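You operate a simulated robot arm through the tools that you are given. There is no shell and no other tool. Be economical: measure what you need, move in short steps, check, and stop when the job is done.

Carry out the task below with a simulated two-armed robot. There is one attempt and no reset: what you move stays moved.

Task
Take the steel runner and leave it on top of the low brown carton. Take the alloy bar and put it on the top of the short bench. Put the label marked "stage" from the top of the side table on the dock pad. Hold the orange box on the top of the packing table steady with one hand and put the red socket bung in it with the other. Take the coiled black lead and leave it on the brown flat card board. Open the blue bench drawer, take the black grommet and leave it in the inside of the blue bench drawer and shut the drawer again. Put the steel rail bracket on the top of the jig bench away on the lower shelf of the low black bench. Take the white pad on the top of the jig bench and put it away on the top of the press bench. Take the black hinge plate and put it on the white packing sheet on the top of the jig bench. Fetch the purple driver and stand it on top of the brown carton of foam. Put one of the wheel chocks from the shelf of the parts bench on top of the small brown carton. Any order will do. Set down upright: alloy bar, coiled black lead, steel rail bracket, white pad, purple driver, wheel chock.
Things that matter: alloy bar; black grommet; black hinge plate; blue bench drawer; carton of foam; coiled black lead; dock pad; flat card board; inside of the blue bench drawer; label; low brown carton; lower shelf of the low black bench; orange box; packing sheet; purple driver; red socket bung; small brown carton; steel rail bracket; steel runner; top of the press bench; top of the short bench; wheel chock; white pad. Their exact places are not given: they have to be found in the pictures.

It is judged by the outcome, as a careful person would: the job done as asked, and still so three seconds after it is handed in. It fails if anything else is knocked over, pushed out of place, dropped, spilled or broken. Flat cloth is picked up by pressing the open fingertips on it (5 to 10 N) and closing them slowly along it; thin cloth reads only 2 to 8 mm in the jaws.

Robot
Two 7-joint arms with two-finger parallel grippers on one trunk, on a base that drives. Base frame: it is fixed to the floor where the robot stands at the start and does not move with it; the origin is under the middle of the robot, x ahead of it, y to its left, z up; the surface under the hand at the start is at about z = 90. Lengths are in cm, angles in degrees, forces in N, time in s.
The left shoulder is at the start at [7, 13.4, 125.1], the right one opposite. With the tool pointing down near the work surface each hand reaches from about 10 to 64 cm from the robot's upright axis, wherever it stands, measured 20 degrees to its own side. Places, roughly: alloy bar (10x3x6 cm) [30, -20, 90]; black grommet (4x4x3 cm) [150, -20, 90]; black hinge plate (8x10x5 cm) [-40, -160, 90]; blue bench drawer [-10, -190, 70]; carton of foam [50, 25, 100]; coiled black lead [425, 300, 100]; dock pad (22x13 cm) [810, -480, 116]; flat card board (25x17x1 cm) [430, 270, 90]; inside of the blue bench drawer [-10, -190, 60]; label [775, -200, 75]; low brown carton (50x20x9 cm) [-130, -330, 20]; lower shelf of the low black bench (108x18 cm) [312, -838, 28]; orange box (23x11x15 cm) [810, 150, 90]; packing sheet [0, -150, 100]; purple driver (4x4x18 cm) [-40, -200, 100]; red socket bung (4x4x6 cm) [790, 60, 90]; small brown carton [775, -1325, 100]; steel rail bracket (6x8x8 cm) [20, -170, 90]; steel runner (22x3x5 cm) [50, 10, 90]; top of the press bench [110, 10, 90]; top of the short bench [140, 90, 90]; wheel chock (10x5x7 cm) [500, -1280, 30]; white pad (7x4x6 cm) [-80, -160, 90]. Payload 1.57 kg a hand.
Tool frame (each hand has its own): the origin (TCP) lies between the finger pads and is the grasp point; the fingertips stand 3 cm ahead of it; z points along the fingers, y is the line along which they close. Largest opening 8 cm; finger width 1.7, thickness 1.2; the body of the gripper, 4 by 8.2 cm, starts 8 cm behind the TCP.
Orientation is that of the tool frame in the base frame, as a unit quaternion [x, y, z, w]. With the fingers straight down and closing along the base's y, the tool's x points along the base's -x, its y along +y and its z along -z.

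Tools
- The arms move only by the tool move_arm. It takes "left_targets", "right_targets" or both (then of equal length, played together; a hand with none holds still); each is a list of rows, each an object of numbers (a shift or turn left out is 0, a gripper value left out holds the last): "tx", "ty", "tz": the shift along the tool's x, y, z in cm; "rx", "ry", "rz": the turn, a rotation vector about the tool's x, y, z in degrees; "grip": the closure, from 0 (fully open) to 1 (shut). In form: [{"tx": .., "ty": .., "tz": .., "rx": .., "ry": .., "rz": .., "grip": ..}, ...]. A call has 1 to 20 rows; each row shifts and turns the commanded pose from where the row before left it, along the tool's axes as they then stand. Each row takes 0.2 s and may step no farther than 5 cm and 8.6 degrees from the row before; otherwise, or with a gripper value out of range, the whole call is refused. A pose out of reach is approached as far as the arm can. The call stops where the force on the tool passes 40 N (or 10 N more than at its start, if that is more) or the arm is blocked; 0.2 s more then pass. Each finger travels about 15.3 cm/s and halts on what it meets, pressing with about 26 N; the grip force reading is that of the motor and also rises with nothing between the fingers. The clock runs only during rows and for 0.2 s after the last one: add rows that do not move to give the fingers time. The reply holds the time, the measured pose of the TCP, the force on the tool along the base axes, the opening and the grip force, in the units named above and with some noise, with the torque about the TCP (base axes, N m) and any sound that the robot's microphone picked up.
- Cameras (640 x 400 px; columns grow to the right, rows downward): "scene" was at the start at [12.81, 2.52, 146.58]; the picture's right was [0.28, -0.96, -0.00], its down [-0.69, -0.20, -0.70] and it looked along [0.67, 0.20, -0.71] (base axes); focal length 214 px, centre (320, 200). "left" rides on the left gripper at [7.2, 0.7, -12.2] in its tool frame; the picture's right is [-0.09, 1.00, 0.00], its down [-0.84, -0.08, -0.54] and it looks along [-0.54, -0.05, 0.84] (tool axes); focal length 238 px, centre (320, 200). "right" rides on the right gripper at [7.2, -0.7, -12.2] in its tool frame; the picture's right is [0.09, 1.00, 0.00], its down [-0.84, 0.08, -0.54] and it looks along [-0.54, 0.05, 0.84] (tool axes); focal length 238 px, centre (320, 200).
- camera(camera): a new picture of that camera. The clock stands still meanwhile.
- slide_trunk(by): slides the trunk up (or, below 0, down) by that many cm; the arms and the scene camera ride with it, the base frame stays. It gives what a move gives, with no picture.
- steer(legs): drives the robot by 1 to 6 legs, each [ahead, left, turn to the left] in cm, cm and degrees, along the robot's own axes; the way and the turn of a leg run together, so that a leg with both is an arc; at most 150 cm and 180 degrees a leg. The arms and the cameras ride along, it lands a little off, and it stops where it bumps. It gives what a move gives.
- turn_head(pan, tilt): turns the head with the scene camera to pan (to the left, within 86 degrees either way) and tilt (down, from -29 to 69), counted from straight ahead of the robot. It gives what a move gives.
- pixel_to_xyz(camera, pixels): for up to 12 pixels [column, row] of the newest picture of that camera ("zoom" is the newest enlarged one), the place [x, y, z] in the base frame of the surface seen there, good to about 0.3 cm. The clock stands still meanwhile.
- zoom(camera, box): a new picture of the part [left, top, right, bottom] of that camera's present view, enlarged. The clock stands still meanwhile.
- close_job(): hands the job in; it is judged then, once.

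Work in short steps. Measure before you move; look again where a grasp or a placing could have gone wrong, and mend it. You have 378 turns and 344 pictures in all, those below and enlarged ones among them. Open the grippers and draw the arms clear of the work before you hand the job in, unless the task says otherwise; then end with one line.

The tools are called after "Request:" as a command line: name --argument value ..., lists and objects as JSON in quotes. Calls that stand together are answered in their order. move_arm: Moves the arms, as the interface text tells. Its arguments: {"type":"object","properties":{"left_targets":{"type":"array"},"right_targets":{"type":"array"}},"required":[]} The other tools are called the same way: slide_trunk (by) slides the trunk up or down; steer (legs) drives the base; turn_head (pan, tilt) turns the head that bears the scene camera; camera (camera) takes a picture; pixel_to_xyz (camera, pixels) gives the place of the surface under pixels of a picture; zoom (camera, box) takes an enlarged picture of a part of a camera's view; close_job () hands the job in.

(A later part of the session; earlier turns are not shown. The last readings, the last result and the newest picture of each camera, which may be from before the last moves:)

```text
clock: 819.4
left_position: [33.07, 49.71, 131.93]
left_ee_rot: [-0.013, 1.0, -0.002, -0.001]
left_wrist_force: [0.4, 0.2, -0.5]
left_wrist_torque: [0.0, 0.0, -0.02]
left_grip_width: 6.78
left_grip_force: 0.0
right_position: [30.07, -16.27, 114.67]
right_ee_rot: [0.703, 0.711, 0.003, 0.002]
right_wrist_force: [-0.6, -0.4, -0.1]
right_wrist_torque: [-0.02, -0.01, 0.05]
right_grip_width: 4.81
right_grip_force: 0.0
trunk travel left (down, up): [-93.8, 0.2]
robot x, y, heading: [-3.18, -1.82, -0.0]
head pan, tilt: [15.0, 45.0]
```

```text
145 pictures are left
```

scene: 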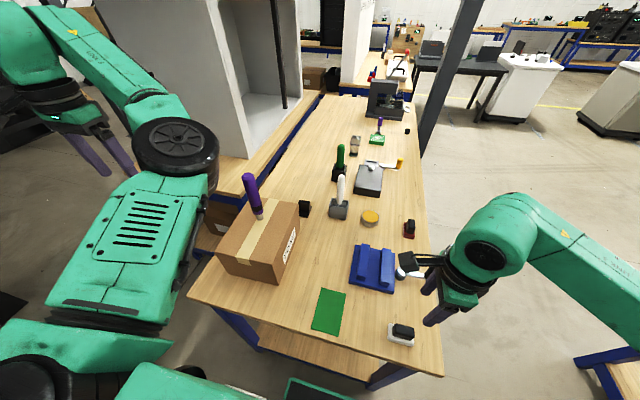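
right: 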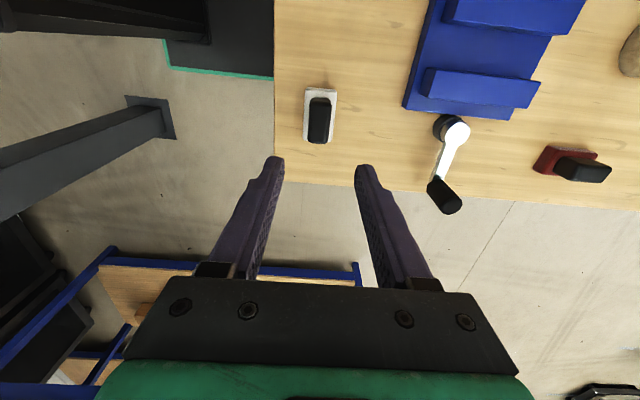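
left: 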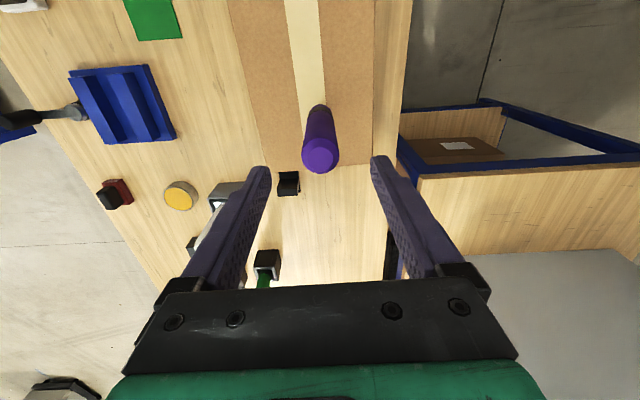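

Driver stands well. For the grommet I'll use the left hand while facing east in the aisle. I tuck in the left hand and drive there.

Request:
move_arm --left_targets '[{"tx": 4}, {"tx": 3}]'

Request:
steer --legs '[[0, -88, 0], [102, 0, 0]]'

Request:
turn_head --pan 35 --tilt 40

Request:
camera --camera "scene"

```text
clock: 820.0
left_position: [26.0, 49.43, 132.12]
left_ee_rot: [-0.012, 1.0, -0.001, 0.0]
left_wrist_force: [0.0, 0.3, -0.7]
left_wrist_torque: [0.03, -0.02, 0.0]
left_grip_width: 6.82
left_grip_force: 0.1
right_position: [30.02, -16.29, 114.71]
right_ee_rot: [0.703, 0.711, 0.004, 0.001]
right_wrist_force: [0.3, -0.3, 0.5]
right_wrist_torque: [0.0, 0.0, -0.03]
right_grip_width: 4.78
right_grip_force: 0.0
trunk travel left (down, up): [-93.8, 0.2]
robot x, y, heading: [-3.31, -1.7, -0.1]
head pan, tilt: [15.0, 45.0]
```

```text
clock: 829.5
left_position: [128.23, -38.64, 132.13]
left_ee_rot: [-0.008, 1.0, -0.001, -0.001]
left_wrist_force: [0.0, -0.6, 0.5]
left_wrist_torque: [-0.01, 0.01, 0.03]
left_grip_width: 6.79
left_grip_force: 0.0
right_position: [131.67, -104.32, 114.59]
right_ee_rot: [0.707, 0.707, 0.004, 0.001]
right_wrist_force: [0.2, 0.0, -0.5]
right_wrist_torque: [0.03, 0.01, 0.01]
right_grip_width: 4.8
right_grip_force: 0.0
trunk travel left (down, up): [-93.8, 0.2]
robot x, y, heading: [98.35, -89.86, -0.6]
head pan, tilt: [15.0, 45.0]
```

```text
clock: 830.3
left_position: [128.37, -38.63, 132.09]
left_ee_rot: [-0.008, 1.0, -0.001, -0.002]
left_wrist_force: [0.2, 0.2, -0.6]
left_wrist_torque: [-0.01, 0.02, 0.01]
left_grip_width: 6.79
left_grip_force: 0.0
right_position: [131.65, -104.37, 114.62]
right_ee_rot: [0.708, 0.707, 0.003, 0.0]
right_wrist_force: [0.3, -0.5, 0.1]
right_wrist_torque: [0.03, 0.01, 0.02]
right_grip_width: 4.82
right_grip_force: 0.0
trunk travel left (down, up): [-93.8, 0.2]
robot x, y, heading: [98.45, -89.35, -0.4]
head pan, tilt: [35.0, 40.0]
```

```text
144 pictures are left
```

scene: 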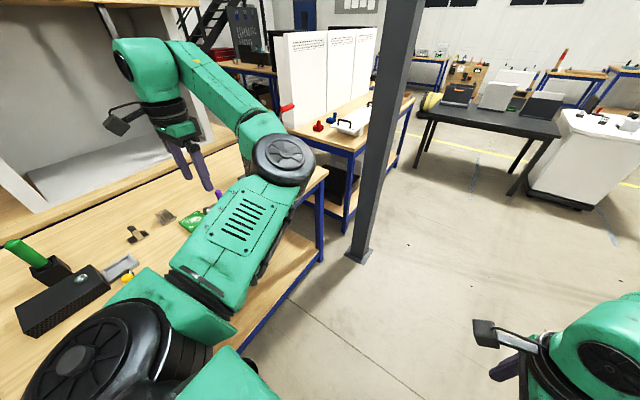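

Request:
camera --camera "left"

```text
143 pictures are left
```

left: 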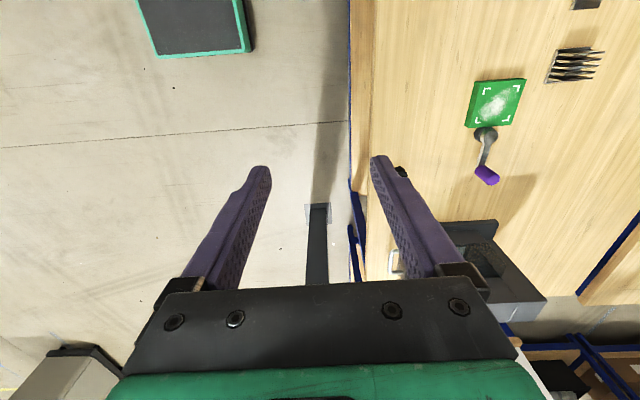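

Request:
pixel_to_xyz --camera "left" --pixels '[[402, 172], [406, 176], [470, 235], [485, 225], [495, 290], [485, 175], [318, 215], [395, 265], [400, 167]]'

Request:
zoom --camera "left" --box '[360, 60, 560, 310]'

```text
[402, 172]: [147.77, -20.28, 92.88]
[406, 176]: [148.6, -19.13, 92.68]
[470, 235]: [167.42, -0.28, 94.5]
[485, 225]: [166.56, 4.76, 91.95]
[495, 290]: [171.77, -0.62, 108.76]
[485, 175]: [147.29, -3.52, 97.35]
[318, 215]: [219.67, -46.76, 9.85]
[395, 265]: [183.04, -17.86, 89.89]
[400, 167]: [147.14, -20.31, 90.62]
```

```text
1.60 times, centred on (460, 185) of left
```

zoom: 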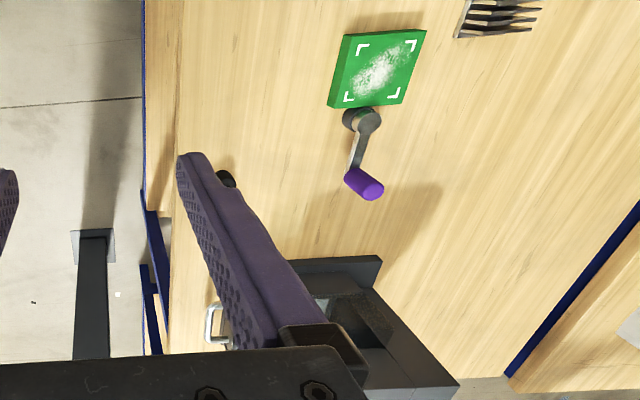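

The grommet is at about (148,-19.7), top z 93. I shift the base by (19,18), then lower the trunk 20 and look.

Request:
steer --legs '[[19, 17, 0.4]]'

Request:
slide_trunk --by -20

Request:
camera --camera "left"

```text
clock: 832.2
left_position: [146.75, -21.53, 132.35]
left_ee_rot: [-0.011, 1.0, 0.001, 0.001]
left_wrist_force: [-0.3, -0.4, -0.5]
left_wrist_torque: [0.01, 0.01, 0.03]
left_grip_width: 6.79
left_grip_force: 0.1
right_position: [150.76, -87.38, 114.79]
right_ee_rot: [0.704, 0.71, 0.004, 0.002]
right_wrist_force: [-0.8, -0.4, -0.3]
right_wrist_torque: [0.02, 0.0, -0.01]
right_grip_width: 4.79
right_grip_force: 0.0
trunk travel left (down, up): [-93.8, 0.2]
robot x, y, heading: [118.19, -72.75, -0.2]
head pan, tilt: [35.0, 40.0]
```

```text
clock: 834.3
left_position: [147.14, -21.37, 112.11]
left_ee_rot: [-0.011, 1.0, -0.001, -0.002]
left_wrist_force: [0.5, 0.8, -0.5]
left_wrist_torque: [0.02, -0.03, 0.03]
left_grip_width: 6.8
left_grip_force: 0.1
right_position: [150.89, -87.22, 94.65]
right_ee_rot: [0.704, 0.71, 0.002, 0.001]
right_wrist_force: [0.1, 0.7, 0.3]
right_wrist_torque: [-0.01, 0.01, -0.03]
right_grip_width: 4.79
right_grip_force: 0.1
trunk travel left (down, up): [-73.8, 20.2]
robot x, y, heading: [118.01, -72.85, 0.3]
head pan, tilt: [35.0, 40.0]
```

```text
141 pictures are left
```

left: 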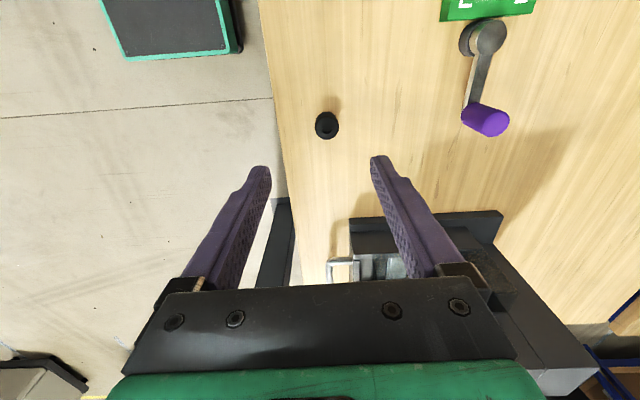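

Request:
pixel_to_xyz --camera "left" --pixels '[[327, 118], [327, 133], [317, 125], [338, 125], [327, 125], [358, 222], [345, 265], [490, 215], [485, 122]]'

```text
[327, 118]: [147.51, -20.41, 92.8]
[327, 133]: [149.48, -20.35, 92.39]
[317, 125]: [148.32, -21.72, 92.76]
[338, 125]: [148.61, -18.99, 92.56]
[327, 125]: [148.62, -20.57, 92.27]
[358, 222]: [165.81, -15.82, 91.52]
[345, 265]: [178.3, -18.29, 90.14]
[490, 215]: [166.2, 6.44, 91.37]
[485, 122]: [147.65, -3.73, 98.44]
```

Grommet centre (148.5,-20.4), 3 cm across. I move over, lower and grip.

Request:
move_arm --left_targets '[{"tx": -1.4, "ty": 1}, {"tz": 4.5}, {"tz": 4.5}, {"tz": 4.5}, {}]'

Request:
camera --camera "left"

```text
clock: 835.5
left_position: [148.38, -20.21, 98.59]
left_ee_rot: [-0.012, 1.0, -0.001, -0.002]
left_wrist_force: [0.3, 0.2, 0.5]
left_wrist_torque: [0.02, 0.02, -0.01]
left_grip_width: 6.81
left_grip_force: 0.1
right_position: [150.88, -87.27, 94.64]
right_ee_rot: [0.704, 0.71, 0.003, 0.001]
right_wrist_force: [-0.4, -0.4, -0.2]
right_wrist_torque: [-0.01, -0.02, -0.02]
right_grip_width: 4.8
right_grip_force: 0.1
trunk travel left (down, up): [-73.8, 20.2]
robot x, y, heading: [118.18, -72.65, -0.2]
head pan, tilt: [35.0, 40.0]
```

```text
140 pictures are left
```

left: 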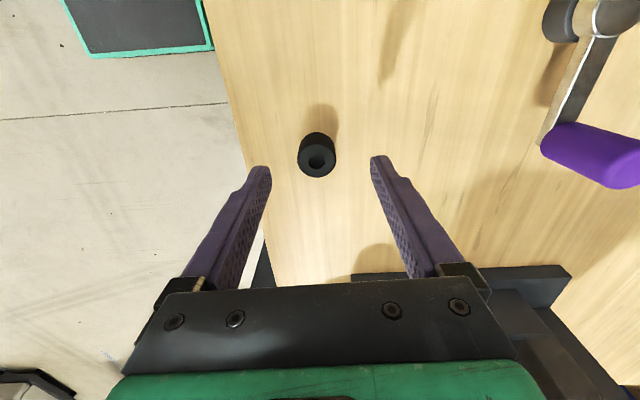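

Request:
move_arm --left_targets '[{"tz": 3}, {"tz": 2.1}, {}, {"grip": 0.5}, {"grip": 0.8}, {"grip": 1}, {"grip": 1}, {"tz": -3}, {"tz": -4.5}, {"tz": -4.5}]'

Request:
camera --camera "left"

```text
clock: 837.7
left_position: [148.26, -20.5, 105.4]
left_ee_rot: [-0.011, 1.0, -0.001, -0.001]
left_wrist_force: [1.0, -0.1, -0.4]
left_wrist_torque: [0.0, -0.03, -0.01]
left_grip_width: 2.98
left_grip_force: 25.9
right_position: [150.93, -87.19, 94.65]
right_ee_rot: [0.704, 0.71, 0.004, -0.001]
right_wrist_force: [0.3, -0.2, -0.3]
right_wrist_torque: [0.05, 0.0, 0.01]
right_grip_width: 4.8
right_grip_force: 0.0
trunk travel left (down, up): [-73.8, 20.2]
robot x, y, heading: [117.75, -72.75, -0.2]
head pan, tilt: [35.0, 40.0]
```

```text
139 pictures are left
```

left: 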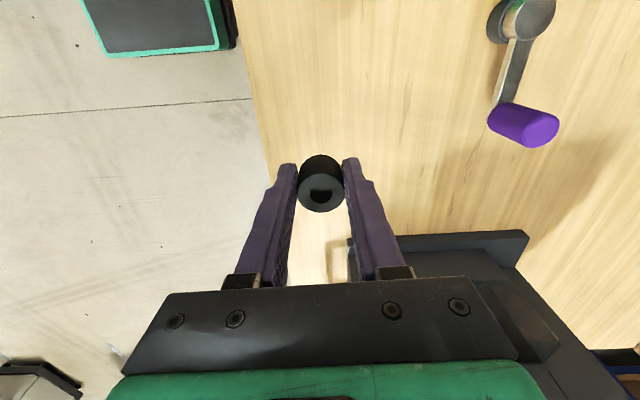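

Grommet held. I raise the trunk, drive round the bench's east end to its south side and face north.

Request:
slide_trunk --by 12

Request:
steer --legs '[[0, -10, 0], [10, -110, 0], [0, -110, 0], [0, 0, 90], [0, 145, 0]]'

Request:
turn_head --pan -5 --tilt 40

Request:
camera --camera "scene"

```text
clock: 839.2
left_position: [148.4, -20.3, 117.26]
left_ee_rot: [-0.012, 1.0, -0.001, -0.001]
left_wrist_force: [0.0, -0.1, 0.2]
left_wrist_torque: [-0.01, 0.01, 0.04]
left_grip_width: 2.95
left_grip_force: 26.1
right_position: [150.91, -87.21, 106.63]
right_ee_rot: [0.704, 0.71, 0.004, 0.001]
right_wrist_force: [0.8, -0.5, 0.2]
right_wrist_torque: [0.0, 0.01, 0.01]
right_grip_width: 4.79
right_grip_force: 0.1
trunk travel left (down, up): [-85.8, 8.2]
robot x, y, heading: [118.0, -72.56, -0.5]
head pan, tilt: [35.0, 40.0]
```

```text
clock: 861.6
left_position: [-71.07, -274.78, 117.42]
left_ee_rot: [0.719, -0.695, 0.003, 0.001]
left_wrist_force: [0.1, -0.7, 0.9]
left_wrist_torque: [0.0, -0.01, -0.07]
left_grip_width: 2.92
left_grip_force: 26.1
right_position: [-4.25, -271.63, 106.64]
right_ee_rot: [-0.01, 1.0, 0.002, -0.003]
right_wrist_force: [-0.2, 0.4, 0.3]
right_wrist_torque: [-0.06, -0.02, -0.01]
right_grip_width: 4.8
right_grip_force: 0.1
trunk travel left (down, up): [-85.8, 8.2]
robot x, y, heading: [-18.49, -305.16, 90.3]
head pan, tilt: [35.0, 40.0]
```

```text
clock: 862.6
left_position: [-71.03, -274.79, 117.44]
left_ee_rot: [0.719, -0.695, 0.001, 0.001]
left_wrist_force: [-1.0, -0.1, -1.1]
left_wrist_torque: [0.0, -0.01, -0.03]
left_grip_width: 2.93
left_grip_force: 26.7
right_position: [-4.32, -271.68, 106.63]
right_ee_rot: [-0.01, 1.0, 0.003, -0.002]
right_wrist_force: [-0.1, 0.7, -0.8]
right_wrist_torque: [-0.03, 0.01, -0.04]
right_grip_width: 4.81
right_grip_force: 0.0
trunk travel left (down, up): [-85.8, 8.2]
robot x, y, heading: [-18.58, -305.12, 90.5]
head pan, tilt: [-5.0, 40.0]
```

```text
138 pictures are left
```

scene: 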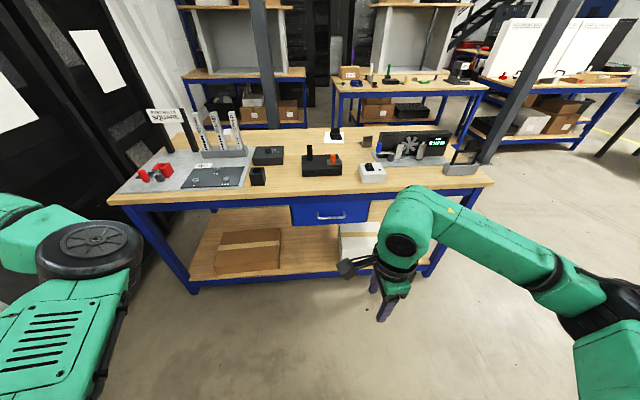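

I measure the drawer and its handle.

Request:
zoom --camera "scene" --box '[270, 190, 400, 260]'

Request:
pixel_to_xyz --camera "scene" --pixels '[[317, 215], [347, 215], [332, 219], [292, 208], [368, 205], [292, 224], [366, 220], [332, 200], [330, 212]]'

```text
4.92 times, centred on (335, 225) of scene
```

zoom: 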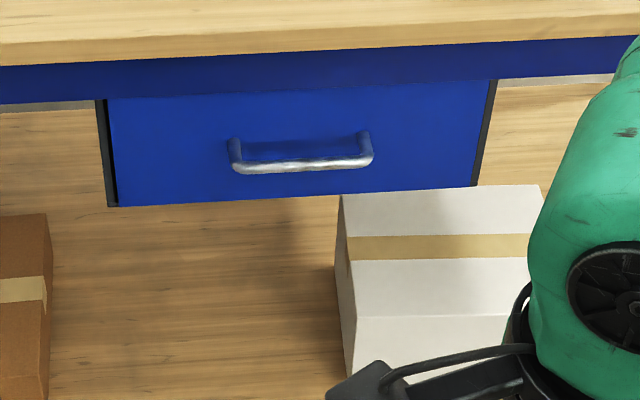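

```text
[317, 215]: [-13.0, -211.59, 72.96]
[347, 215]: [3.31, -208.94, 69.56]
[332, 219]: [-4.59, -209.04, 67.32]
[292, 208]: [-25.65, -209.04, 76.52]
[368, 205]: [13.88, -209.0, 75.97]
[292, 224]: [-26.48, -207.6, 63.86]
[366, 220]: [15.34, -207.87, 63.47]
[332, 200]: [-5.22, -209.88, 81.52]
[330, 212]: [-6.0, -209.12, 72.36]
```

Request:
pixel_to_xyz --camera "scene" --pixels '[[331, 223.5], [325, 224], [338, 223], [344, 222], [319, 222], [331, 225]]'

```text
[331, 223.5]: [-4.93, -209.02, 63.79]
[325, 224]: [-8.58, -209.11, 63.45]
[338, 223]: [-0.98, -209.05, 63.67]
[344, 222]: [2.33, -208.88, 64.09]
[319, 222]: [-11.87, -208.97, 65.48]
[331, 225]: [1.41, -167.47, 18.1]
```

Request:
pixel_to_xyz --camera "scene" --pixels '[[331, 217.3], [325, 218.3], [331, 218], [338, 217.5], [318, 214], [344, 213.5], [331, 216.5]]'

```text
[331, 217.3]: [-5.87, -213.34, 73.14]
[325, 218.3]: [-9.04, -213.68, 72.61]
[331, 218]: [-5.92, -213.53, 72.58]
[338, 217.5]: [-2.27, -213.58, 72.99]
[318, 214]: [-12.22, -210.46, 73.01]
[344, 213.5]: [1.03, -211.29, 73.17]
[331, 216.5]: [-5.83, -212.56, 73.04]
```

Handle bar: x -12..1, y -213, z 73. I extend the right hand and pitch its fingers forward to clamp the bar from above and below.

Request:
move_arm --right_targets '[{"ty": 4.5}, {"ty": 4.5}, {"ty": 4.5}, {"ty": 3.5}, {"rx": -8.5, "grip": 0.3}, {"rx": -8.5}, {"rx": -8.5}, {"rx": -8.5}, {"rx": -8.5}, {"rx": -8.5}, {"rx": -8.5}, {"rx": -8.5}, {"rx": -8.5}, {}]'

Request:
slide_trunk --by -33

Request:
camera --camera "scene"

Request:
camera --camera "right"

```text
clock: 865.6
left_position: [-71.14, -274.75, 117.34]
left_ee_rot: [0.719, -0.695, 0.002, 0.001]
left_wrist_force: [0.2, 0.8, 0.0]
left_wrist_torque: [0.03, 0.0, -0.04]
left_grip_width: 2.98
left_grip_force: 26.1
right_position: [-4.62, -254.64, 106.81]
right_ee_rot: [-0.008, 0.866, 0.5, -0.007]
right_wrist_force: [0.4, 0.2, -0.1]
right_wrist_torque: [-0.02, 0.0, 0.03]
right_grip_width: 5.6
right_grip_force: 0.0
right hand out of reach, approached as far as the arm can: row 12, 13
trunk travel left (down, up): [-85.8, 8.2]
robot x, y, heading: [-18.45, -304.9, 90.6]
head pan, tilt: [-5.0, 40.0]
```

```text
clock: 868.9
left_position: [-71.06, -274.75, 84.22]
left_ee_rot: [0.718, -0.696, 0.002, 0.001]
left_wrist_force: [-0.6, -0.3, 0.1]
left_wrist_torque: [-0.02, -0.01, -0.01]
left_grip_width: 2.98
left_grip_force: 25.7
right_position: [-4.57, -254.66, 73.78]
right_ee_rot: [-0.007, 0.867, 0.499, -0.007]
right_wrist_force: [0.3, -0.4, 0.2]
right_wrist_torque: [-0.01, 0.01, -0.01]
right_grip_width: 5.6
right_grip_force: 0.0
trunk travel left (down, up): [-52.8, 41.2]
robot x, y, heading: [-18.54, -305.0, 90.4]
head pan, tilt: [-5.0, 40.0]
```

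```text
136 pictures are left
```

scene: 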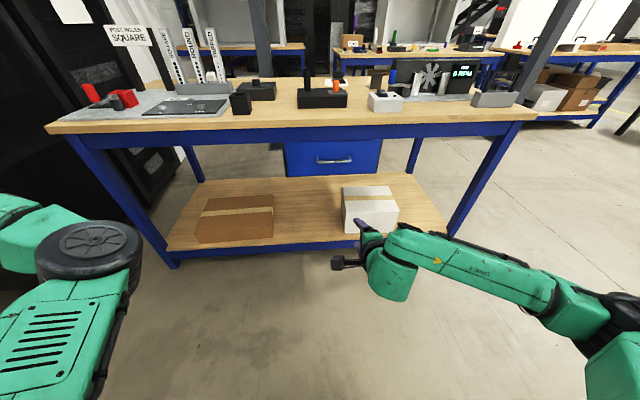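

```text
135 pictures are left
```

right: 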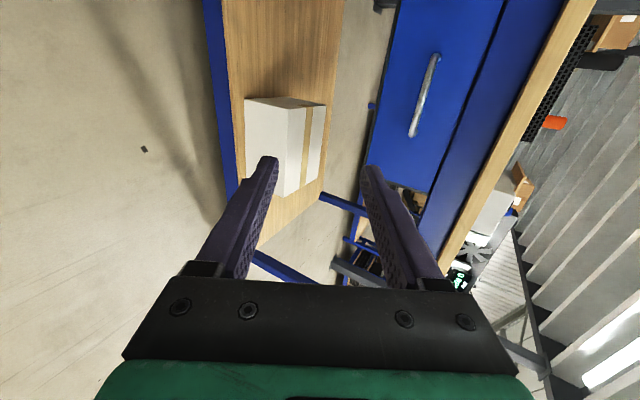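

Pitched 60 degrees, good enough. I drive ahead 34 and look.

Request:
steer --legs '[[34, 1, -0.4]]'

Request:
camera --camera "right"

Request:
camera --camera "scene"

```text
clock: 871.1
left_position: [-72.12, -240.76, 84.29]
left_ee_rot: [0.717, -0.697, 0.001, 0.0]
left_wrist_force: [0.8, -0.3, -0.1]
left_wrist_torque: [-0.04, -0.05, 0.01]
left_grip_width: 2.95
left_grip_force: 26.0
right_position: [-5.62, -220.83, 73.73]
right_ee_rot: [-0.005, 0.867, 0.498, -0.006]
right_wrist_force: [0.3, 0.7, -0.8]
right_wrist_torque: [0.03, 0.0, 0.0]
right_grip_width: 5.58
right_grip_force: 0.0
trunk travel left (down, up): [-52.8, 41.2]
robot x, y, heading: [-19.85, -271.04, 90.2]
head pan, tilt: [-5.0, 40.0]
```

```text
134 pictures are left
```

right: 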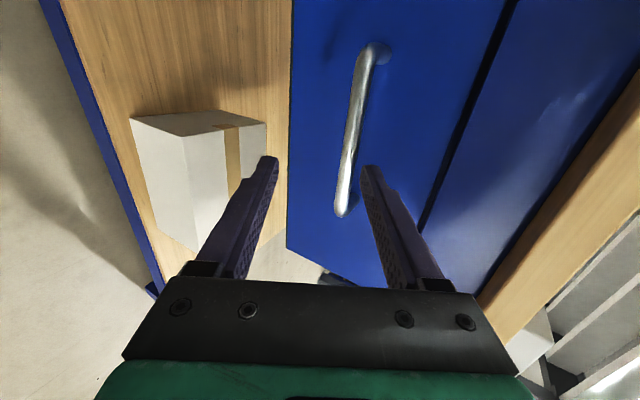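

```text
133 pictures are left
```

scene: 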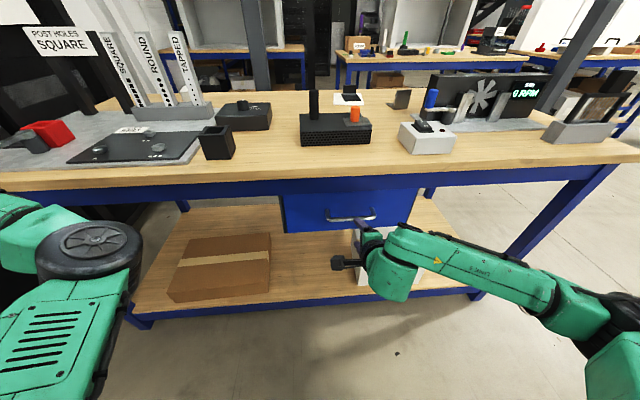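

Request:
pixel_to_xyz --camera "right" --pixels '[[355, 110], [349, 140], [344, 175], [342, 205], [360, 75], [320, 130], [400, 150], [470, 100]]'

```text
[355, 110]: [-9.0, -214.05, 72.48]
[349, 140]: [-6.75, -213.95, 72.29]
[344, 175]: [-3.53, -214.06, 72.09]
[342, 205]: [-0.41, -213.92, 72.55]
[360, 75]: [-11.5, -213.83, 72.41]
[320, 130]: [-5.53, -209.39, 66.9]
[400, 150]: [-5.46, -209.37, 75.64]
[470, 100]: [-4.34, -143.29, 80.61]
```

Bar centre about (y -213.5, z 72.6). I move the hand forward 6.4 cm with a 5 cm opening, then close.

Request:
move_arm --right_targets '[{"grip": 0.375}, {"tz": 2.9, "ty": 1.35}, {"tz": 2.9, "ty": 1.35}, {}]'

Request:
camera --camera "right"

```text
clock: 872.1
left_position: [-72.17, -240.78, 84.33]
left_ee_rot: [0.717, -0.697, 0.001, 0.0]
left_wrist_force: [-0.4, 0.5, -1.2]
left_wrist_torque: [0.02, -0.02, -0.04]
left_grip_width: 2.98
left_grip_force: 26.1
right_position: [-5.73, -214.52, 73.2]
right_ee_rot: [-0.005, 0.866, 0.499, -0.005]
right_wrist_force: [0.7, 0.4, -0.3]
right_wrist_torque: [-0.01, 0.02, -0.01]
right_grip_width: 5.0
right_grip_force: 0.2
trunk travel left (down, up): [-52.8, 41.2]
robot x, y, heading: [-19.61, -271.06, 89.9]
head pan, tilt: [-5.0, 40.0]
```

```text
132 pictures are left
```

right: 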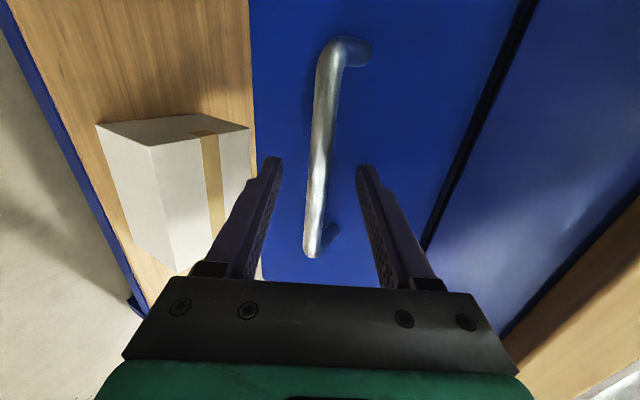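

The bar lies between the fingers. I close and gently pull by reversing the base 20 cm.

Request:
move_arm --right_targets '[{"grip": 0.7}, {"grip": 1}, {"grip": 1}, {"grip": 1}]'

Request:
steer --legs '[[-20, 0, 0]]'

Request:
camera --camera "scene"

```text
clock: 873.1
left_position: [-72.2, -240.65, 84.25]
left_ee_rot: [0.717, -0.697, 0.003, 0.001]
left_wrist_force: [-0.6, 0.5, -0.9]
left_wrist_torque: [0.02, -0.01, 0.03]
left_grip_width: 2.96
left_grip_force: 26.2
right_position: [-5.65, -214.49, 73.09]
right_ee_rot: [-0.004, 0.867, 0.498, -0.005]
right_wrist_force: [-1.2, -2.6, -4.7]
right_wrist_torque: [-0.07, 0.01, -0.21]
right_grip_width: 1.36
right_grip_force: 29.8
trunk travel left (down, up): [-52.8, 41.2]
robot x, y, heading: [-19.47, -270.91, 90.3]
head pan, tilt: [-5.0, 40.0]
```

```text
clock: 874.7
left_position: [-72.17, -260.66, 84.24]
left_ee_rot: [0.717, -0.697, 0.002, 0.001]
left_wrist_force: [0.4, -0.9, -0.9]
left_wrist_torque: [0.05, 0.01, 0.01]
left_grip_width: 2.97
left_grip_force: 25.4
right_position: [-5.71, -234.42, 73.03]
right_ee_rot: [-0.006, 0.867, 0.498, -0.006]
right_wrist_force: [-4.0, 0.6, -8.8]
right_wrist_torque: [-0.05, -0.02, -0.3]
right_grip_width: 1.38
right_grip_force: 30.3
trunk travel left (down, up): [-52.8, 41.2]
robot x, y, heading: [-19.21, -291.15, 90.3]
head pan, tilt: [-5.0, 40.0]
```

```text
131 pictures are left
```

scene: 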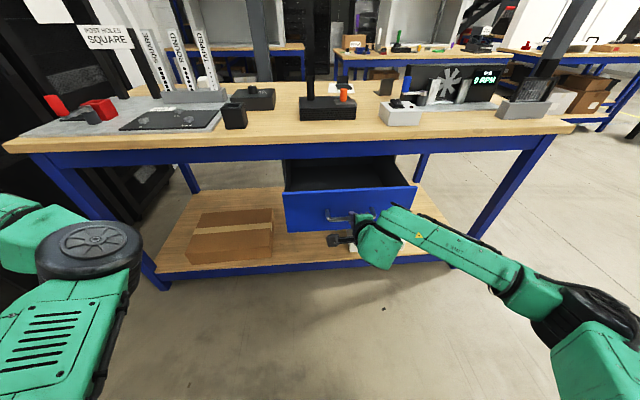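

The drawer slides out. I pull 4 cm more, release the handle and back away.

Request:
steer --legs '[[-4, 0, 0]]'

Request:
move_arm --right_targets '[{"grip": 0.6}, {"grip": 0.375}, {}, {"tz": -2.6, "ty": -1.5}, {"tz": -2.6, "ty": -1.5}]'

Request:
steer --legs '[[-8, 0, 0]]'

Request:
camera --camera "scene"

```text
clock: 875.6
left_position: [-72.05, -264.74, 84.3]
left_ee_rot: [0.717, -0.697, 0.002, 0.001]
left_wrist_force: [0.2, -1.1, -0.3]
left_wrist_torque: [0.03, 0.02, 0.01]
left_grip_width: 2.95
left_grip_force: 25.6
right_position: [-5.76, -238.54, 73.07]
right_ee_rot: [-0.006, 0.867, 0.498, -0.005]
right_wrist_force: [-2.8, 0.1, -6.4]
right_wrist_torque: [0.05, -0.03, -0.35]
right_grip_width: 1.4
right_grip_force: 30.0
trunk travel left (down, up): [-52.8, 41.2]
robot x, y, heading: [-19.72, -294.99, 90.6]
head pan, tilt: [-5.0, 40.0]
```

```text
clock: 876.8
left_position: [-72.02, -264.84, 84.29]
left_ee_rot: [0.717, -0.697, 0.002, 0.0]
left_wrist_force: [-1.0, 0.2, -0.4]
left_wrist_torque: [0.04, -0.01, 0.0]
left_grip_width: 2.95
left_grip_force: 26.1
right_position: [-5.68, -244.49, 73.12]
right_ee_rot: [-0.005, 0.867, 0.498, -0.006]
right_wrist_force: [-0.4, -0.9, -0.7]
right_wrist_torque: [0.0, 0.04, 0.0]
right_grip_width: 4.99
right_grip_force: 0.1
trunk travel left (down, up): [-52.8, 41.2]
robot x, y, heading: [-19.52, -294.98, 90.4]
head pan, tilt: [-5.0, 40.0]
```

```text
clock: 877.8
left_position: [-72.0, -272.79, 84.34]
left_ee_rot: [0.717, -0.697, 0.001, 0.001]
left_wrist_force: [0.6, 0.1, 0.2]
left_wrist_torque: [-0.02, 0.01, 0.0]
left_grip_width: 2.94
left_grip_force: 25.5
right_position: [-5.63, -252.51, 73.2]
right_ee_rot: [-0.007, 0.866, 0.499, -0.005]
right_wrist_force: [-0.4, -0.8, 0.6]
right_wrist_torque: [0.06, -0.02, 0.0]
right_grip_width: 5.01
right_grip_force: 0.1
trunk travel left (down, up): [-52.8, 41.2]
robot x, y, heading: [-19.42, -303.06, 90.5]
head pan, tilt: [-5.0, 40.0]
```

```text
130 pictures are left
```

scene: 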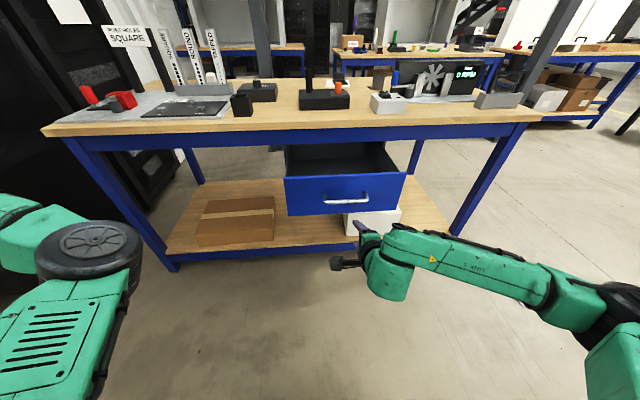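

The drawer is open about 24 cm. I raise the trunk 20, sidestep east 50 so the left hand can reach over the drawer.

Request:
slide_trunk --by 22

Request:
steer --legs '[[0, -50, 0], [24, 0, 0]]'

Request:
turn_head --pan 30 --tilt 50

Request:
camera --camera "scene"

Request:
camera --camera "left"

```text
clock: 880.2
left_position: [-72.03, -272.61, 106.28]
left_ee_rot: [0.717, -0.697, 0.003, 0.001]
left_wrist_force: [-0.2, -0.3, 0.1]
left_wrist_torque: [-0.03, 0.0, -0.05]
left_grip_width: 2.94
left_grip_force: 26.4
right_position: [-5.58, -252.42, 95.05]
right_ee_rot: [-0.007, 0.868, 0.497, -0.006]
right_wrist_force: [0.2, -0.8, -0.7]
right_wrist_torque: [0.02, -0.02, 0.01]
right_grip_width: 4.98
right_grip_force: 0.1
trunk travel left (down, up): [-74.8, 19.2]
robot x, y, heading: [-19.64, -302.68, 90.1]
head pan, tilt: [-5.0, 40.0]
```

```text
clock: 884.5
left_position: [-21.62, -248.48, 106.39]
left_ee_rot: [0.717, -0.697, 0.001, 0.0]
left_wrist_force: [-0.4, 0.2, 0.1]
left_wrist_torque: [0.02, -0.01, 0.03]
left_grip_width: 2.94
left_grip_force: 26.3
right_position: [44.88, -228.33, 95.15]
right_ee_rot: [-0.004, 0.867, 0.499, -0.005]
right_wrist_force: [0.2, -0.2, -0.3]
right_wrist_torque: [0.01, 0.0, 0.02]
right_grip_width: 4.98
right_grip_force: 0.0
trunk travel left (down, up): [-74.8, 19.2]
robot x, y, heading: [30.8, -278.64, 90.3]
head pan, tilt: [-5.0, 40.0]
```

```text
clock: 885.5
left_position: [-21.55, -248.47, 106.28]
left_ee_rot: [0.716, -0.698, 0.001, 0.0]
left_wrist_force: [-0.8, 0.1, -0.5]
left_wrist_torque: [0.02, 0.0, 0.02]
left_grip_width: 2.97
left_grip_force: 26.2
right_position: [44.83, -228.37, 95.13]
right_ee_rot: [-0.006, 0.867, 0.498, -0.005]
right_wrist_force: [-0.3, 0.3, 0.9]
right_wrist_torque: [0.02, -0.02, 0.0]
right_grip_width: 4.98
right_grip_force: 0.1
trunk travel left (down, up): [-74.8, 19.2]
robot x, y, heading: [30.93, -279.15, 90.3]
head pan, tilt: [30.0, 50.0]
```

```text
129 pictures are left
```

scene: 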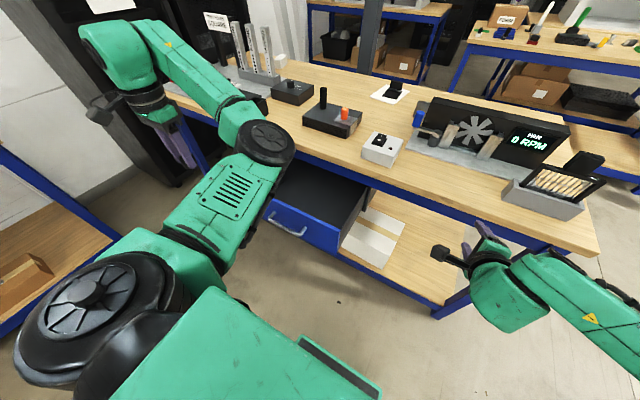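

```text
128 pictures are left
```

left: 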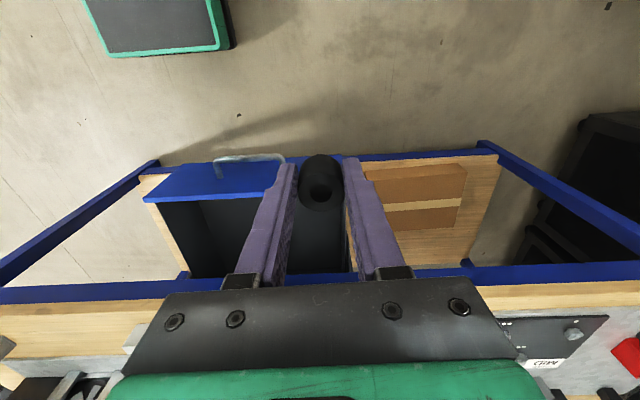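

I measure the drawer interior.

Request:
pixel_to_xyz --camera "left" --pixels '[[200, 196], [150, 195], [215, 240], [200, 260], [240, 190], [345, 230], [165, 210], [215, 270]]'

Request:
pixel_to_xyz --camera "scene" --pixels '[[310, 185], [320, 200], [335, 250], [290, 215], [345, 185], [300, 175], [350, 200]]'

```text
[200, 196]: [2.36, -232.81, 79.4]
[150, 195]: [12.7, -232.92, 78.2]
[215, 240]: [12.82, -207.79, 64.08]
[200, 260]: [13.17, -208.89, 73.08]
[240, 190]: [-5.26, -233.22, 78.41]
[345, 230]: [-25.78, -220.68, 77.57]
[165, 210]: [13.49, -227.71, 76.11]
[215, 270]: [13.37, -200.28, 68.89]
```

```text
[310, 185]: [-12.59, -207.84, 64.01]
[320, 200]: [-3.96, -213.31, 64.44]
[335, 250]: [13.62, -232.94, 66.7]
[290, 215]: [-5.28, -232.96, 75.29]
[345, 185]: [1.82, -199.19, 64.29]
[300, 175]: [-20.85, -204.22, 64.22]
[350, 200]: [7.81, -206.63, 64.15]
```

Interior: x -25..13, y -232..-205, floor z 64. I drive ahead 10 and bring the left hand over (-10,-221).

Request:
steer --legs '[[10, 0, 0]]'

Request:
move_arm --left_targets '[{"tx": -3.5, "ty": -2.5}, {"tx": -3.5, "ty": -2.5}, {"tx": -3.5, "ty": -2.5}, {"tx": -3.5, "ty": -2}, {"tx": -3, "ty": -1}, {}]'

Request:
camera --camera "left"

```text
clock: 886.7
left_position: [-21.67, -238.78, 106.42]
left_ee_rot: [0.718, -0.696, 0.002, 0.001]
left_wrist_force: [-0.1, -0.9, -0.7]
left_wrist_torque: [0.01, 0.02, -0.02]
left_grip_width: 2.93
left_grip_force: 26.2
right_position: [44.67, -218.43, 95.16]
right_ee_rot: [-0.005, 0.867, 0.499, -0.006]
right_wrist_force: [0.0, 0.0, 0.4]
right_wrist_torque: [0.0, 0.04, 0.0]
right_grip_width: 5.01
right_grip_force: 0.1
trunk travel left (down, up): [-74.8, 19.2]
robot x, y, heading: [30.78, -269.16, 90.3]
head pan, tilt: [30.0, 50.0]
```

```text
clock: 888.1
left_position: [-11.71, -221.31, 106.21]
left_ee_rot: [0.717, -0.697, 0.001, 0.0]
left_wrist_force: [0.3, -0.6, 0.1]
left_wrist_torque: [0.01, -0.01, 0.0]
left_grip_width: 2.95
left_grip_force: 26.3
right_position: [44.72, -218.2, 95.07]
right_ee_rot: [-0.005, 0.868, 0.497, -0.006]
right_wrist_force: [0.2, 0.2, 0.7]
right_wrist_torque: [-0.02, 0.04, -0.01]
right_grip_width: 5.02
right_grip_force: 0.0
trunk travel left (down, up): [-74.8, 19.2]
robot x, y, heading: [30.82, -269.08, 90.4]
head pan, tilt: [30.0, 50.0]
```

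```text
127 pictures are left
```

left: 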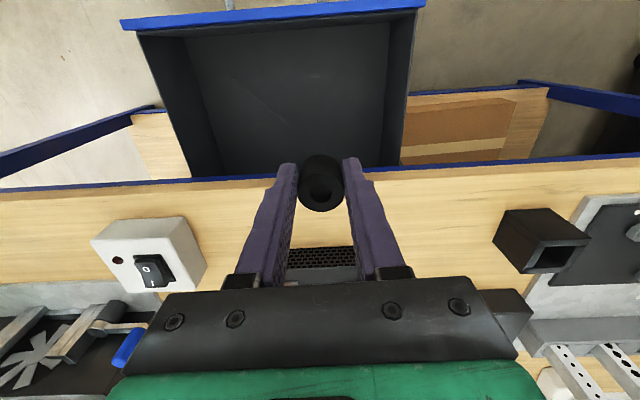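

Over the drawer. I draw the right hand back, lower the left by arm 16 and then by trunk.

Request:
move_arm --right_targets '[{"tz": -4}, {"tz": -4}, {"tz": -3}, {}, {}]' --left_targets '[{"tz": 4}, {"tz": 4}, {"tz": 4}, {"tz": 4}, {}]'

Request:
slide_trunk --by -15

Request:
camera --camera "left"

```text
clock: 889.3
left_position: [-11.71, -221.1, 90.09]
left_ee_rot: [0.718, -0.696, 0.002, 0.0]
left_wrist_force: [-1.2, 0.3, 0.3]
left_wrist_torque: [-0.01, 0.01, 0.03]
left_grip_width: 2.96
left_grip_force: 26.2
right_position: [43.76, -224.75, 98.93]
right_ee_rot: [-0.014, 0.867, 0.499, -0.018]
right_wrist_force: [0.5, -0.3, -0.1]
right_wrist_torque: [-0.02, -0.03, 0.01]
right_grip_width: 5.02
right_grip_force: 0.1
right hand out of reach, approached as far as the arm can: row 2, 3
trunk travel left (down, up): [-74.8, 19.2]
robot x, y, heading: [30.74, -268.73, 90.2]
head pan, tilt: [30.0, 50.0]
```

```text
clock: 891.0
left_position: [-11.68, -221.16, 75.14]
left_ee_rot: [0.717, -0.697, 0.002, 0.001]
left_wrist_force: [-0.4, 0.1, -0.2]
left_wrist_torque: [0.0, -0.02, 0.01]
left_grip_width: 2.96
left_grip_force: 26.4
right_position: [43.73, -224.73, 83.95]
right_ee_rot: [-0.013, 0.867, 0.498, -0.019]
right_wrist_force: [-0.1, 0.3, 0.3]
right_wrist_torque: [0.0, -0.01, -0.04]
right_grip_width: 4.99
right_grip_force: 0.2
trunk travel left (down, up): [-59.8, 34.2]
robot x, y, heading: [30.48, -268.72, 90.3]
head pan, tilt: [30.0, 50.0]
```

```text
126 pictures are left
```

left: 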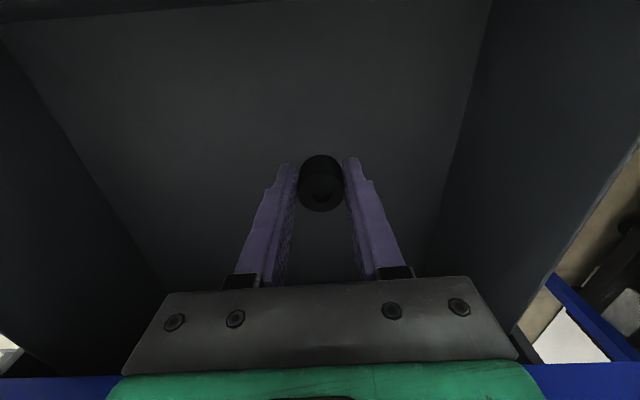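

Inside the drawer. I lower 7 cm and release.

Request:
move_arm --left_targets '[{"tz": 3.5}, {"tz": 3}, {"tz": 0.4}, {}]'

Request:
move_arm --left_targets '[{"tz": 0.3}, {"grip": 0.7}, {"grip": 0.55}, {"grip": 0.45}, {}, {"tz": -4}, {"tz": -4.5}, {"tz": -4.5}]'

Request:
camera --camera "left"

```text
clock: 892.0
left_position: [-11.68, -221.1, 68.19]
left_ee_rot: [0.718, -0.697, 0.001, 0.0]
left_wrist_force: [0.0, 0.1, -0.3]
left_wrist_torque: [0.0, -0.04, 0.0]
left_grip_width: 2.96
left_grip_force: 26.4
right_position: [43.73, -224.76, 83.88]
right_ee_rot: [-0.013, 0.867, 0.498, -0.018]
right_wrist_force: [-1.0, 0.2, 0.3]
right_wrist_torque: [-0.02, 0.0, 0.0]
right_grip_width: 5.0
right_grip_force: 0.2
trunk travel left (down, up): [-59.8, 34.2]
robot x, y, heading: [30.79, -268.76, 90.3]
head pan, tilt: [30.0, 50.0]
```

```text
clock: 893.8
left_position: [-11.45, -221.21, 81.07]
left_ee_rot: [0.717, -0.697, 0.002, 0.001]
left_wrist_force: [0.4, 0.0, 0.1]
left_wrist_torque: [0.01, 0.04, 0.04]
left_grip_width: 4.39
left_grip_force: 0.1
right_position: [43.75, -224.71, 83.86]
right_ee_rot: [-0.014, 0.867, 0.498, -0.019]
right_wrist_force: [-0.4, 0.0, 0.4]
right_wrist_torque: [-0.03, 0.01, 0.03]
right_grip_width: 5.01
right_grip_force: 0.1
trunk travel left (down, up): [-59.8, 34.2]
robot x, y, heading: [30.72, -269.13, 90.7]
head pan, tilt: [30.0, 50.0]
```

```text
125 pictures are left
```

left: 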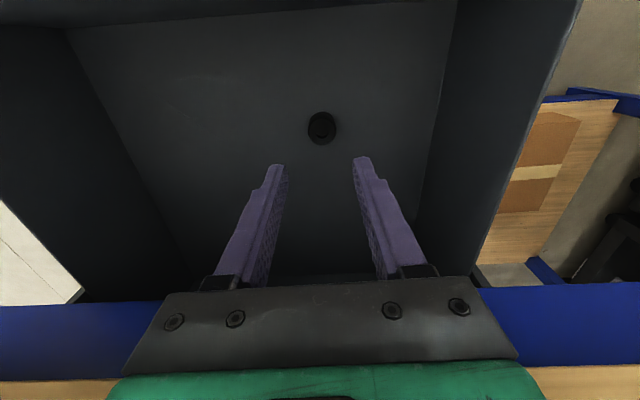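

The grommet lies in the drawer. I raise the trunk, draw the left hand back out, and go back to the handle.

Request:
slide_trunk --by 20

Request:
move_arm --left_targets '[{"tx": 4, "ty": 2}, {"tx": 4, "ty": 2}, {"tx": 4, "ty": 2}, {"tx": 3, "ty": 3}]'

Request:
steer --legs '[[-33, 0, 0], [0, 50, 0]]'

Request:
slide_trunk --by -29

Request:
turn_head --pan 0 --tilt 40

Request:
camera --camera "scene"

Request:
camera --camera "right"

```text
clock: 896.0
left_position: [-11.56, -221.14, 101.0]
left_ee_rot: [0.718, -0.696, 0.002, 0.001]
left_wrist_force: [-0.1, -0.8, -0.5]
left_wrist_torque: [0.01, -0.02, -0.02]
left_grip_width: 4.4
left_grip_force: 0.1
right_position: [43.65, -224.71, 104.0]
right_ee_rot: [-0.014, 0.867, 0.498, -0.018]
right_wrist_force: [0.4, 1.0, -1.1]
right_wrist_torque: [0.02, 0.0, 0.02]
right_grip_width: 5.0
right_grip_force: 0.0
trunk travel left (down, up): [-79.8, 14.2]
robot x, y, heading: [30.38, -268.51, 90.7]
head pan, tilt: [30.0, 50.0]
```

```text
clock: 897.0
left_position: [-20.24, -236.42, 101.06]
left_ee_rot: [0.718, -0.696, 0.001, -0.001]
left_wrist_force: [-1.0, -0.4, 0.5]
left_wrist_torque: [0.03, -0.04, -0.01]
left_grip_width: 4.38
left_grip_force: 0.0
right_position: [43.57, -224.86, 103.87]
right_ee_rot: [-0.014, 0.866, 0.5, -0.019]
right_wrist_force: [-0.2, -0.1, 0.1]
right_wrist_torque: [0.02, -0.01, 0.02]
right_grip_width: 4.98
right_grip_force: 0.1
trunk travel left (down, up): [-79.8, 14.2]
robot x, y, heading: [30.84, -269.12, 90.3]
head pan, tilt: [30.0, 50.0]
```

```text
clock: 901.7
left_position: [-70.05, -269.53, 101.1]
left_ee_rot: [0.718, -0.696, 0.002, 0.0]
left_wrist_force: [-0.5, -0.4, -0.5]
left_wrist_torque: [-0.02, 0.04, -0.03]
left_grip_width: 4.4
left_grip_force: 0.0
right_position: [-6.21, -257.99, 103.9]
right_ee_rot: [-0.012, 0.867, 0.498, -0.018]
right_wrist_force: [-0.1, -0.7, 0.3]
right_wrist_torque: [0.01, 0.01, 0.0]
right_grip_width: 4.99
right_grip_force: 0.0
trunk travel left (down, up): [-79.8, 14.2]
robot x, y, heading: [-19.08, -302.1, 90.3]
head pan, tilt: [30.0, 50.0]
```

```text
clock: 904.6
left_position: [-70.16, -269.52, 72.07]
left_ee_rot: [0.718, -0.696, 0.001, 0.0]
left_wrist_force: [0.2, 0.3, 0.3]
left_wrist_torque: [-0.01, 0.01, 0.01]
left_grip_width: 4.42
left_grip_force: 0.2
right_position: [-6.3, -257.94, 75.01]
right_ee_rot: [-0.012, 0.867, 0.498, -0.018]
right_wrist_force: [0.0, -0.8, -1.0]
right_wrist_torque: [0.01, 0.02, -0.01]
right_grip_width: 5.0
right_grip_force: 0.0
trunk travel left (down, up): [-50.8, 43.2]
robot x, y, heading: [-19.05, -302.08, 90.5]
head pan, tilt: [30.0, 50.0]
```

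```text
clock: 905.6
left_position: [-70.06, -269.5, 72.05]
left_ee_rot: [0.718, -0.696, 0.0, 0.0]
left_wrist_force: [0.4, -0.3, 0.2]
left_wrist_torque: [0.0, -0.01, -0.01]
left_grip_width: 4.41
left_grip_force: 0.1
right_position: [-6.27, -257.98, 74.99]
right_ee_rot: [-0.013, 0.867, 0.498, -0.018]
right_wrist_force: [-0.1, -0.3, 0.2]
right_wrist_torque: [0.0, -0.01, -0.01]
right_grip_width: 5.0
right_grip_force: 0.0
trunk travel left (down, up): [-50.8, 43.2]
robot x, y, heading: [-19.02, -302.26, 90.1]
head pan, tilt: [0.0, 40.0]
```

```text
124 pictures are left
```

scene: 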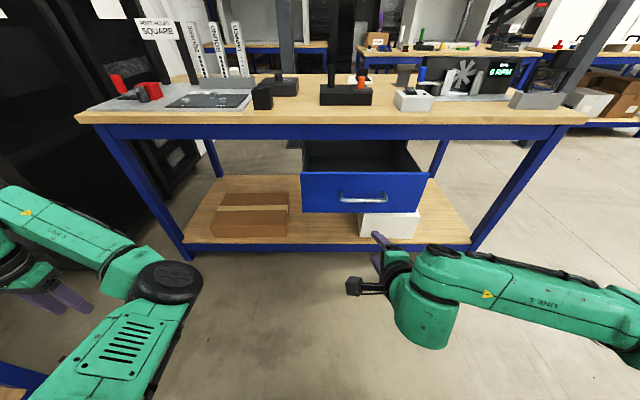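

```text
123 pictures are left
```

right: 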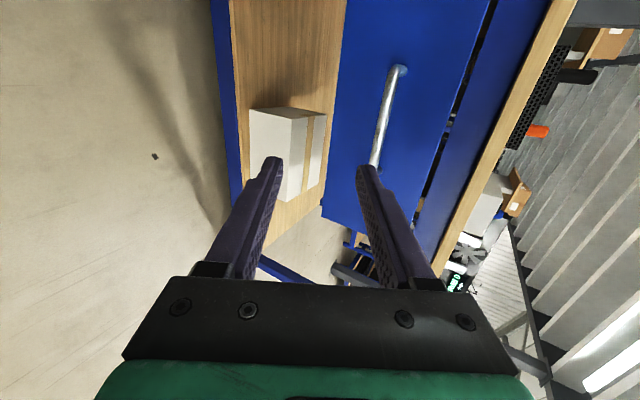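

Request:
pixel_to_xyz --camera "right" --pixels '[[392, 90], [386, 115], [379, 145], [360, 120], [410, 130]]'

```text
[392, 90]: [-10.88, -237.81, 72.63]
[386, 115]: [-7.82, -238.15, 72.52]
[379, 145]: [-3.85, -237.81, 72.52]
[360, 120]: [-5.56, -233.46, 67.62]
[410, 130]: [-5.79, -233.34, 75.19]
```

Request:
steer --legs '[[14, 0, 0]]'

Request:
move_arm --right_targets '[{"tz": 0.9, "ty": -1.57}, {"tz": 2.4, "ty": 1.4}, {"tz": 2.4, "ty": 1.4}, {}]'

Request:
camera --camera "right"

```text
clock: 906.9
left_position: [-70.14, -255.72, 72.05]
left_ee_rot: [0.718, -0.696, 0.002, 0.001]
left_wrist_force: [-0.4, 0.0, 0.2]
left_wrist_torque: [-0.02, -0.04, -0.01]
left_grip_width: 4.36
left_grip_force: 0.1
right_position: [-6.31, -243.81, 74.86]
right_ee_rot: [-0.013, 0.867, 0.498, -0.019]
right_wrist_force: [-0.1, 0.2, -0.3]
right_wrist_torque: [0.01, -0.01, 0.01]
right_grip_width: 4.98
right_grip_force: 0.2
trunk travel left (down, up): [-50.8, 43.2]
robot x, y, heading: [-18.96, -287.75, 90.3]
head pan, tilt: [0.0, 40.0]
```

```text
clock: 907.9
left_position: [-70.14, -255.67, 72.14]
left_ee_rot: [0.718, -0.696, 0.001, 0.0]
left_wrist_force: [-0.5, -0.6, -0.5]
left_wrist_torque: [-0.01, 0.0, 0.01]
left_grip_width: 4.43
left_grip_force: 0.1
right_position: [-6.53, -238.53, 73.33]
right_ee_rot: [-0.013, 0.867, 0.498, -0.018]
right_wrist_force: [-0.3, 0.0, 0.1]
right_wrist_torque: [0.02, 0.0, -0.03]
right_grip_width: 5.01
right_grip_force: 0.0
trunk travel left (down, up): [-50.8, 43.2]
robot x, y, heading: [-19.11, -288.55, 90.3]
head pan, tilt: [0.0, 40.0]
```

```text
122 pictures are left
```

right: 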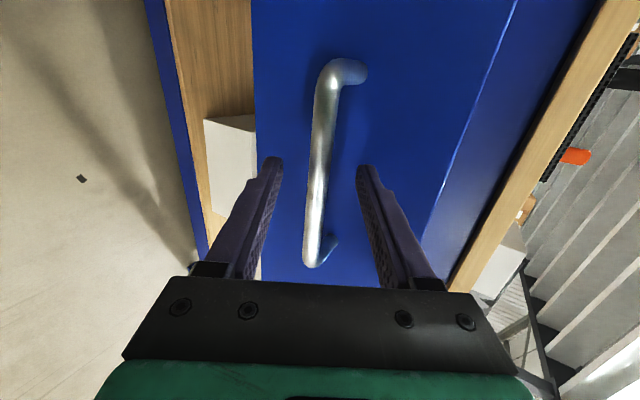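

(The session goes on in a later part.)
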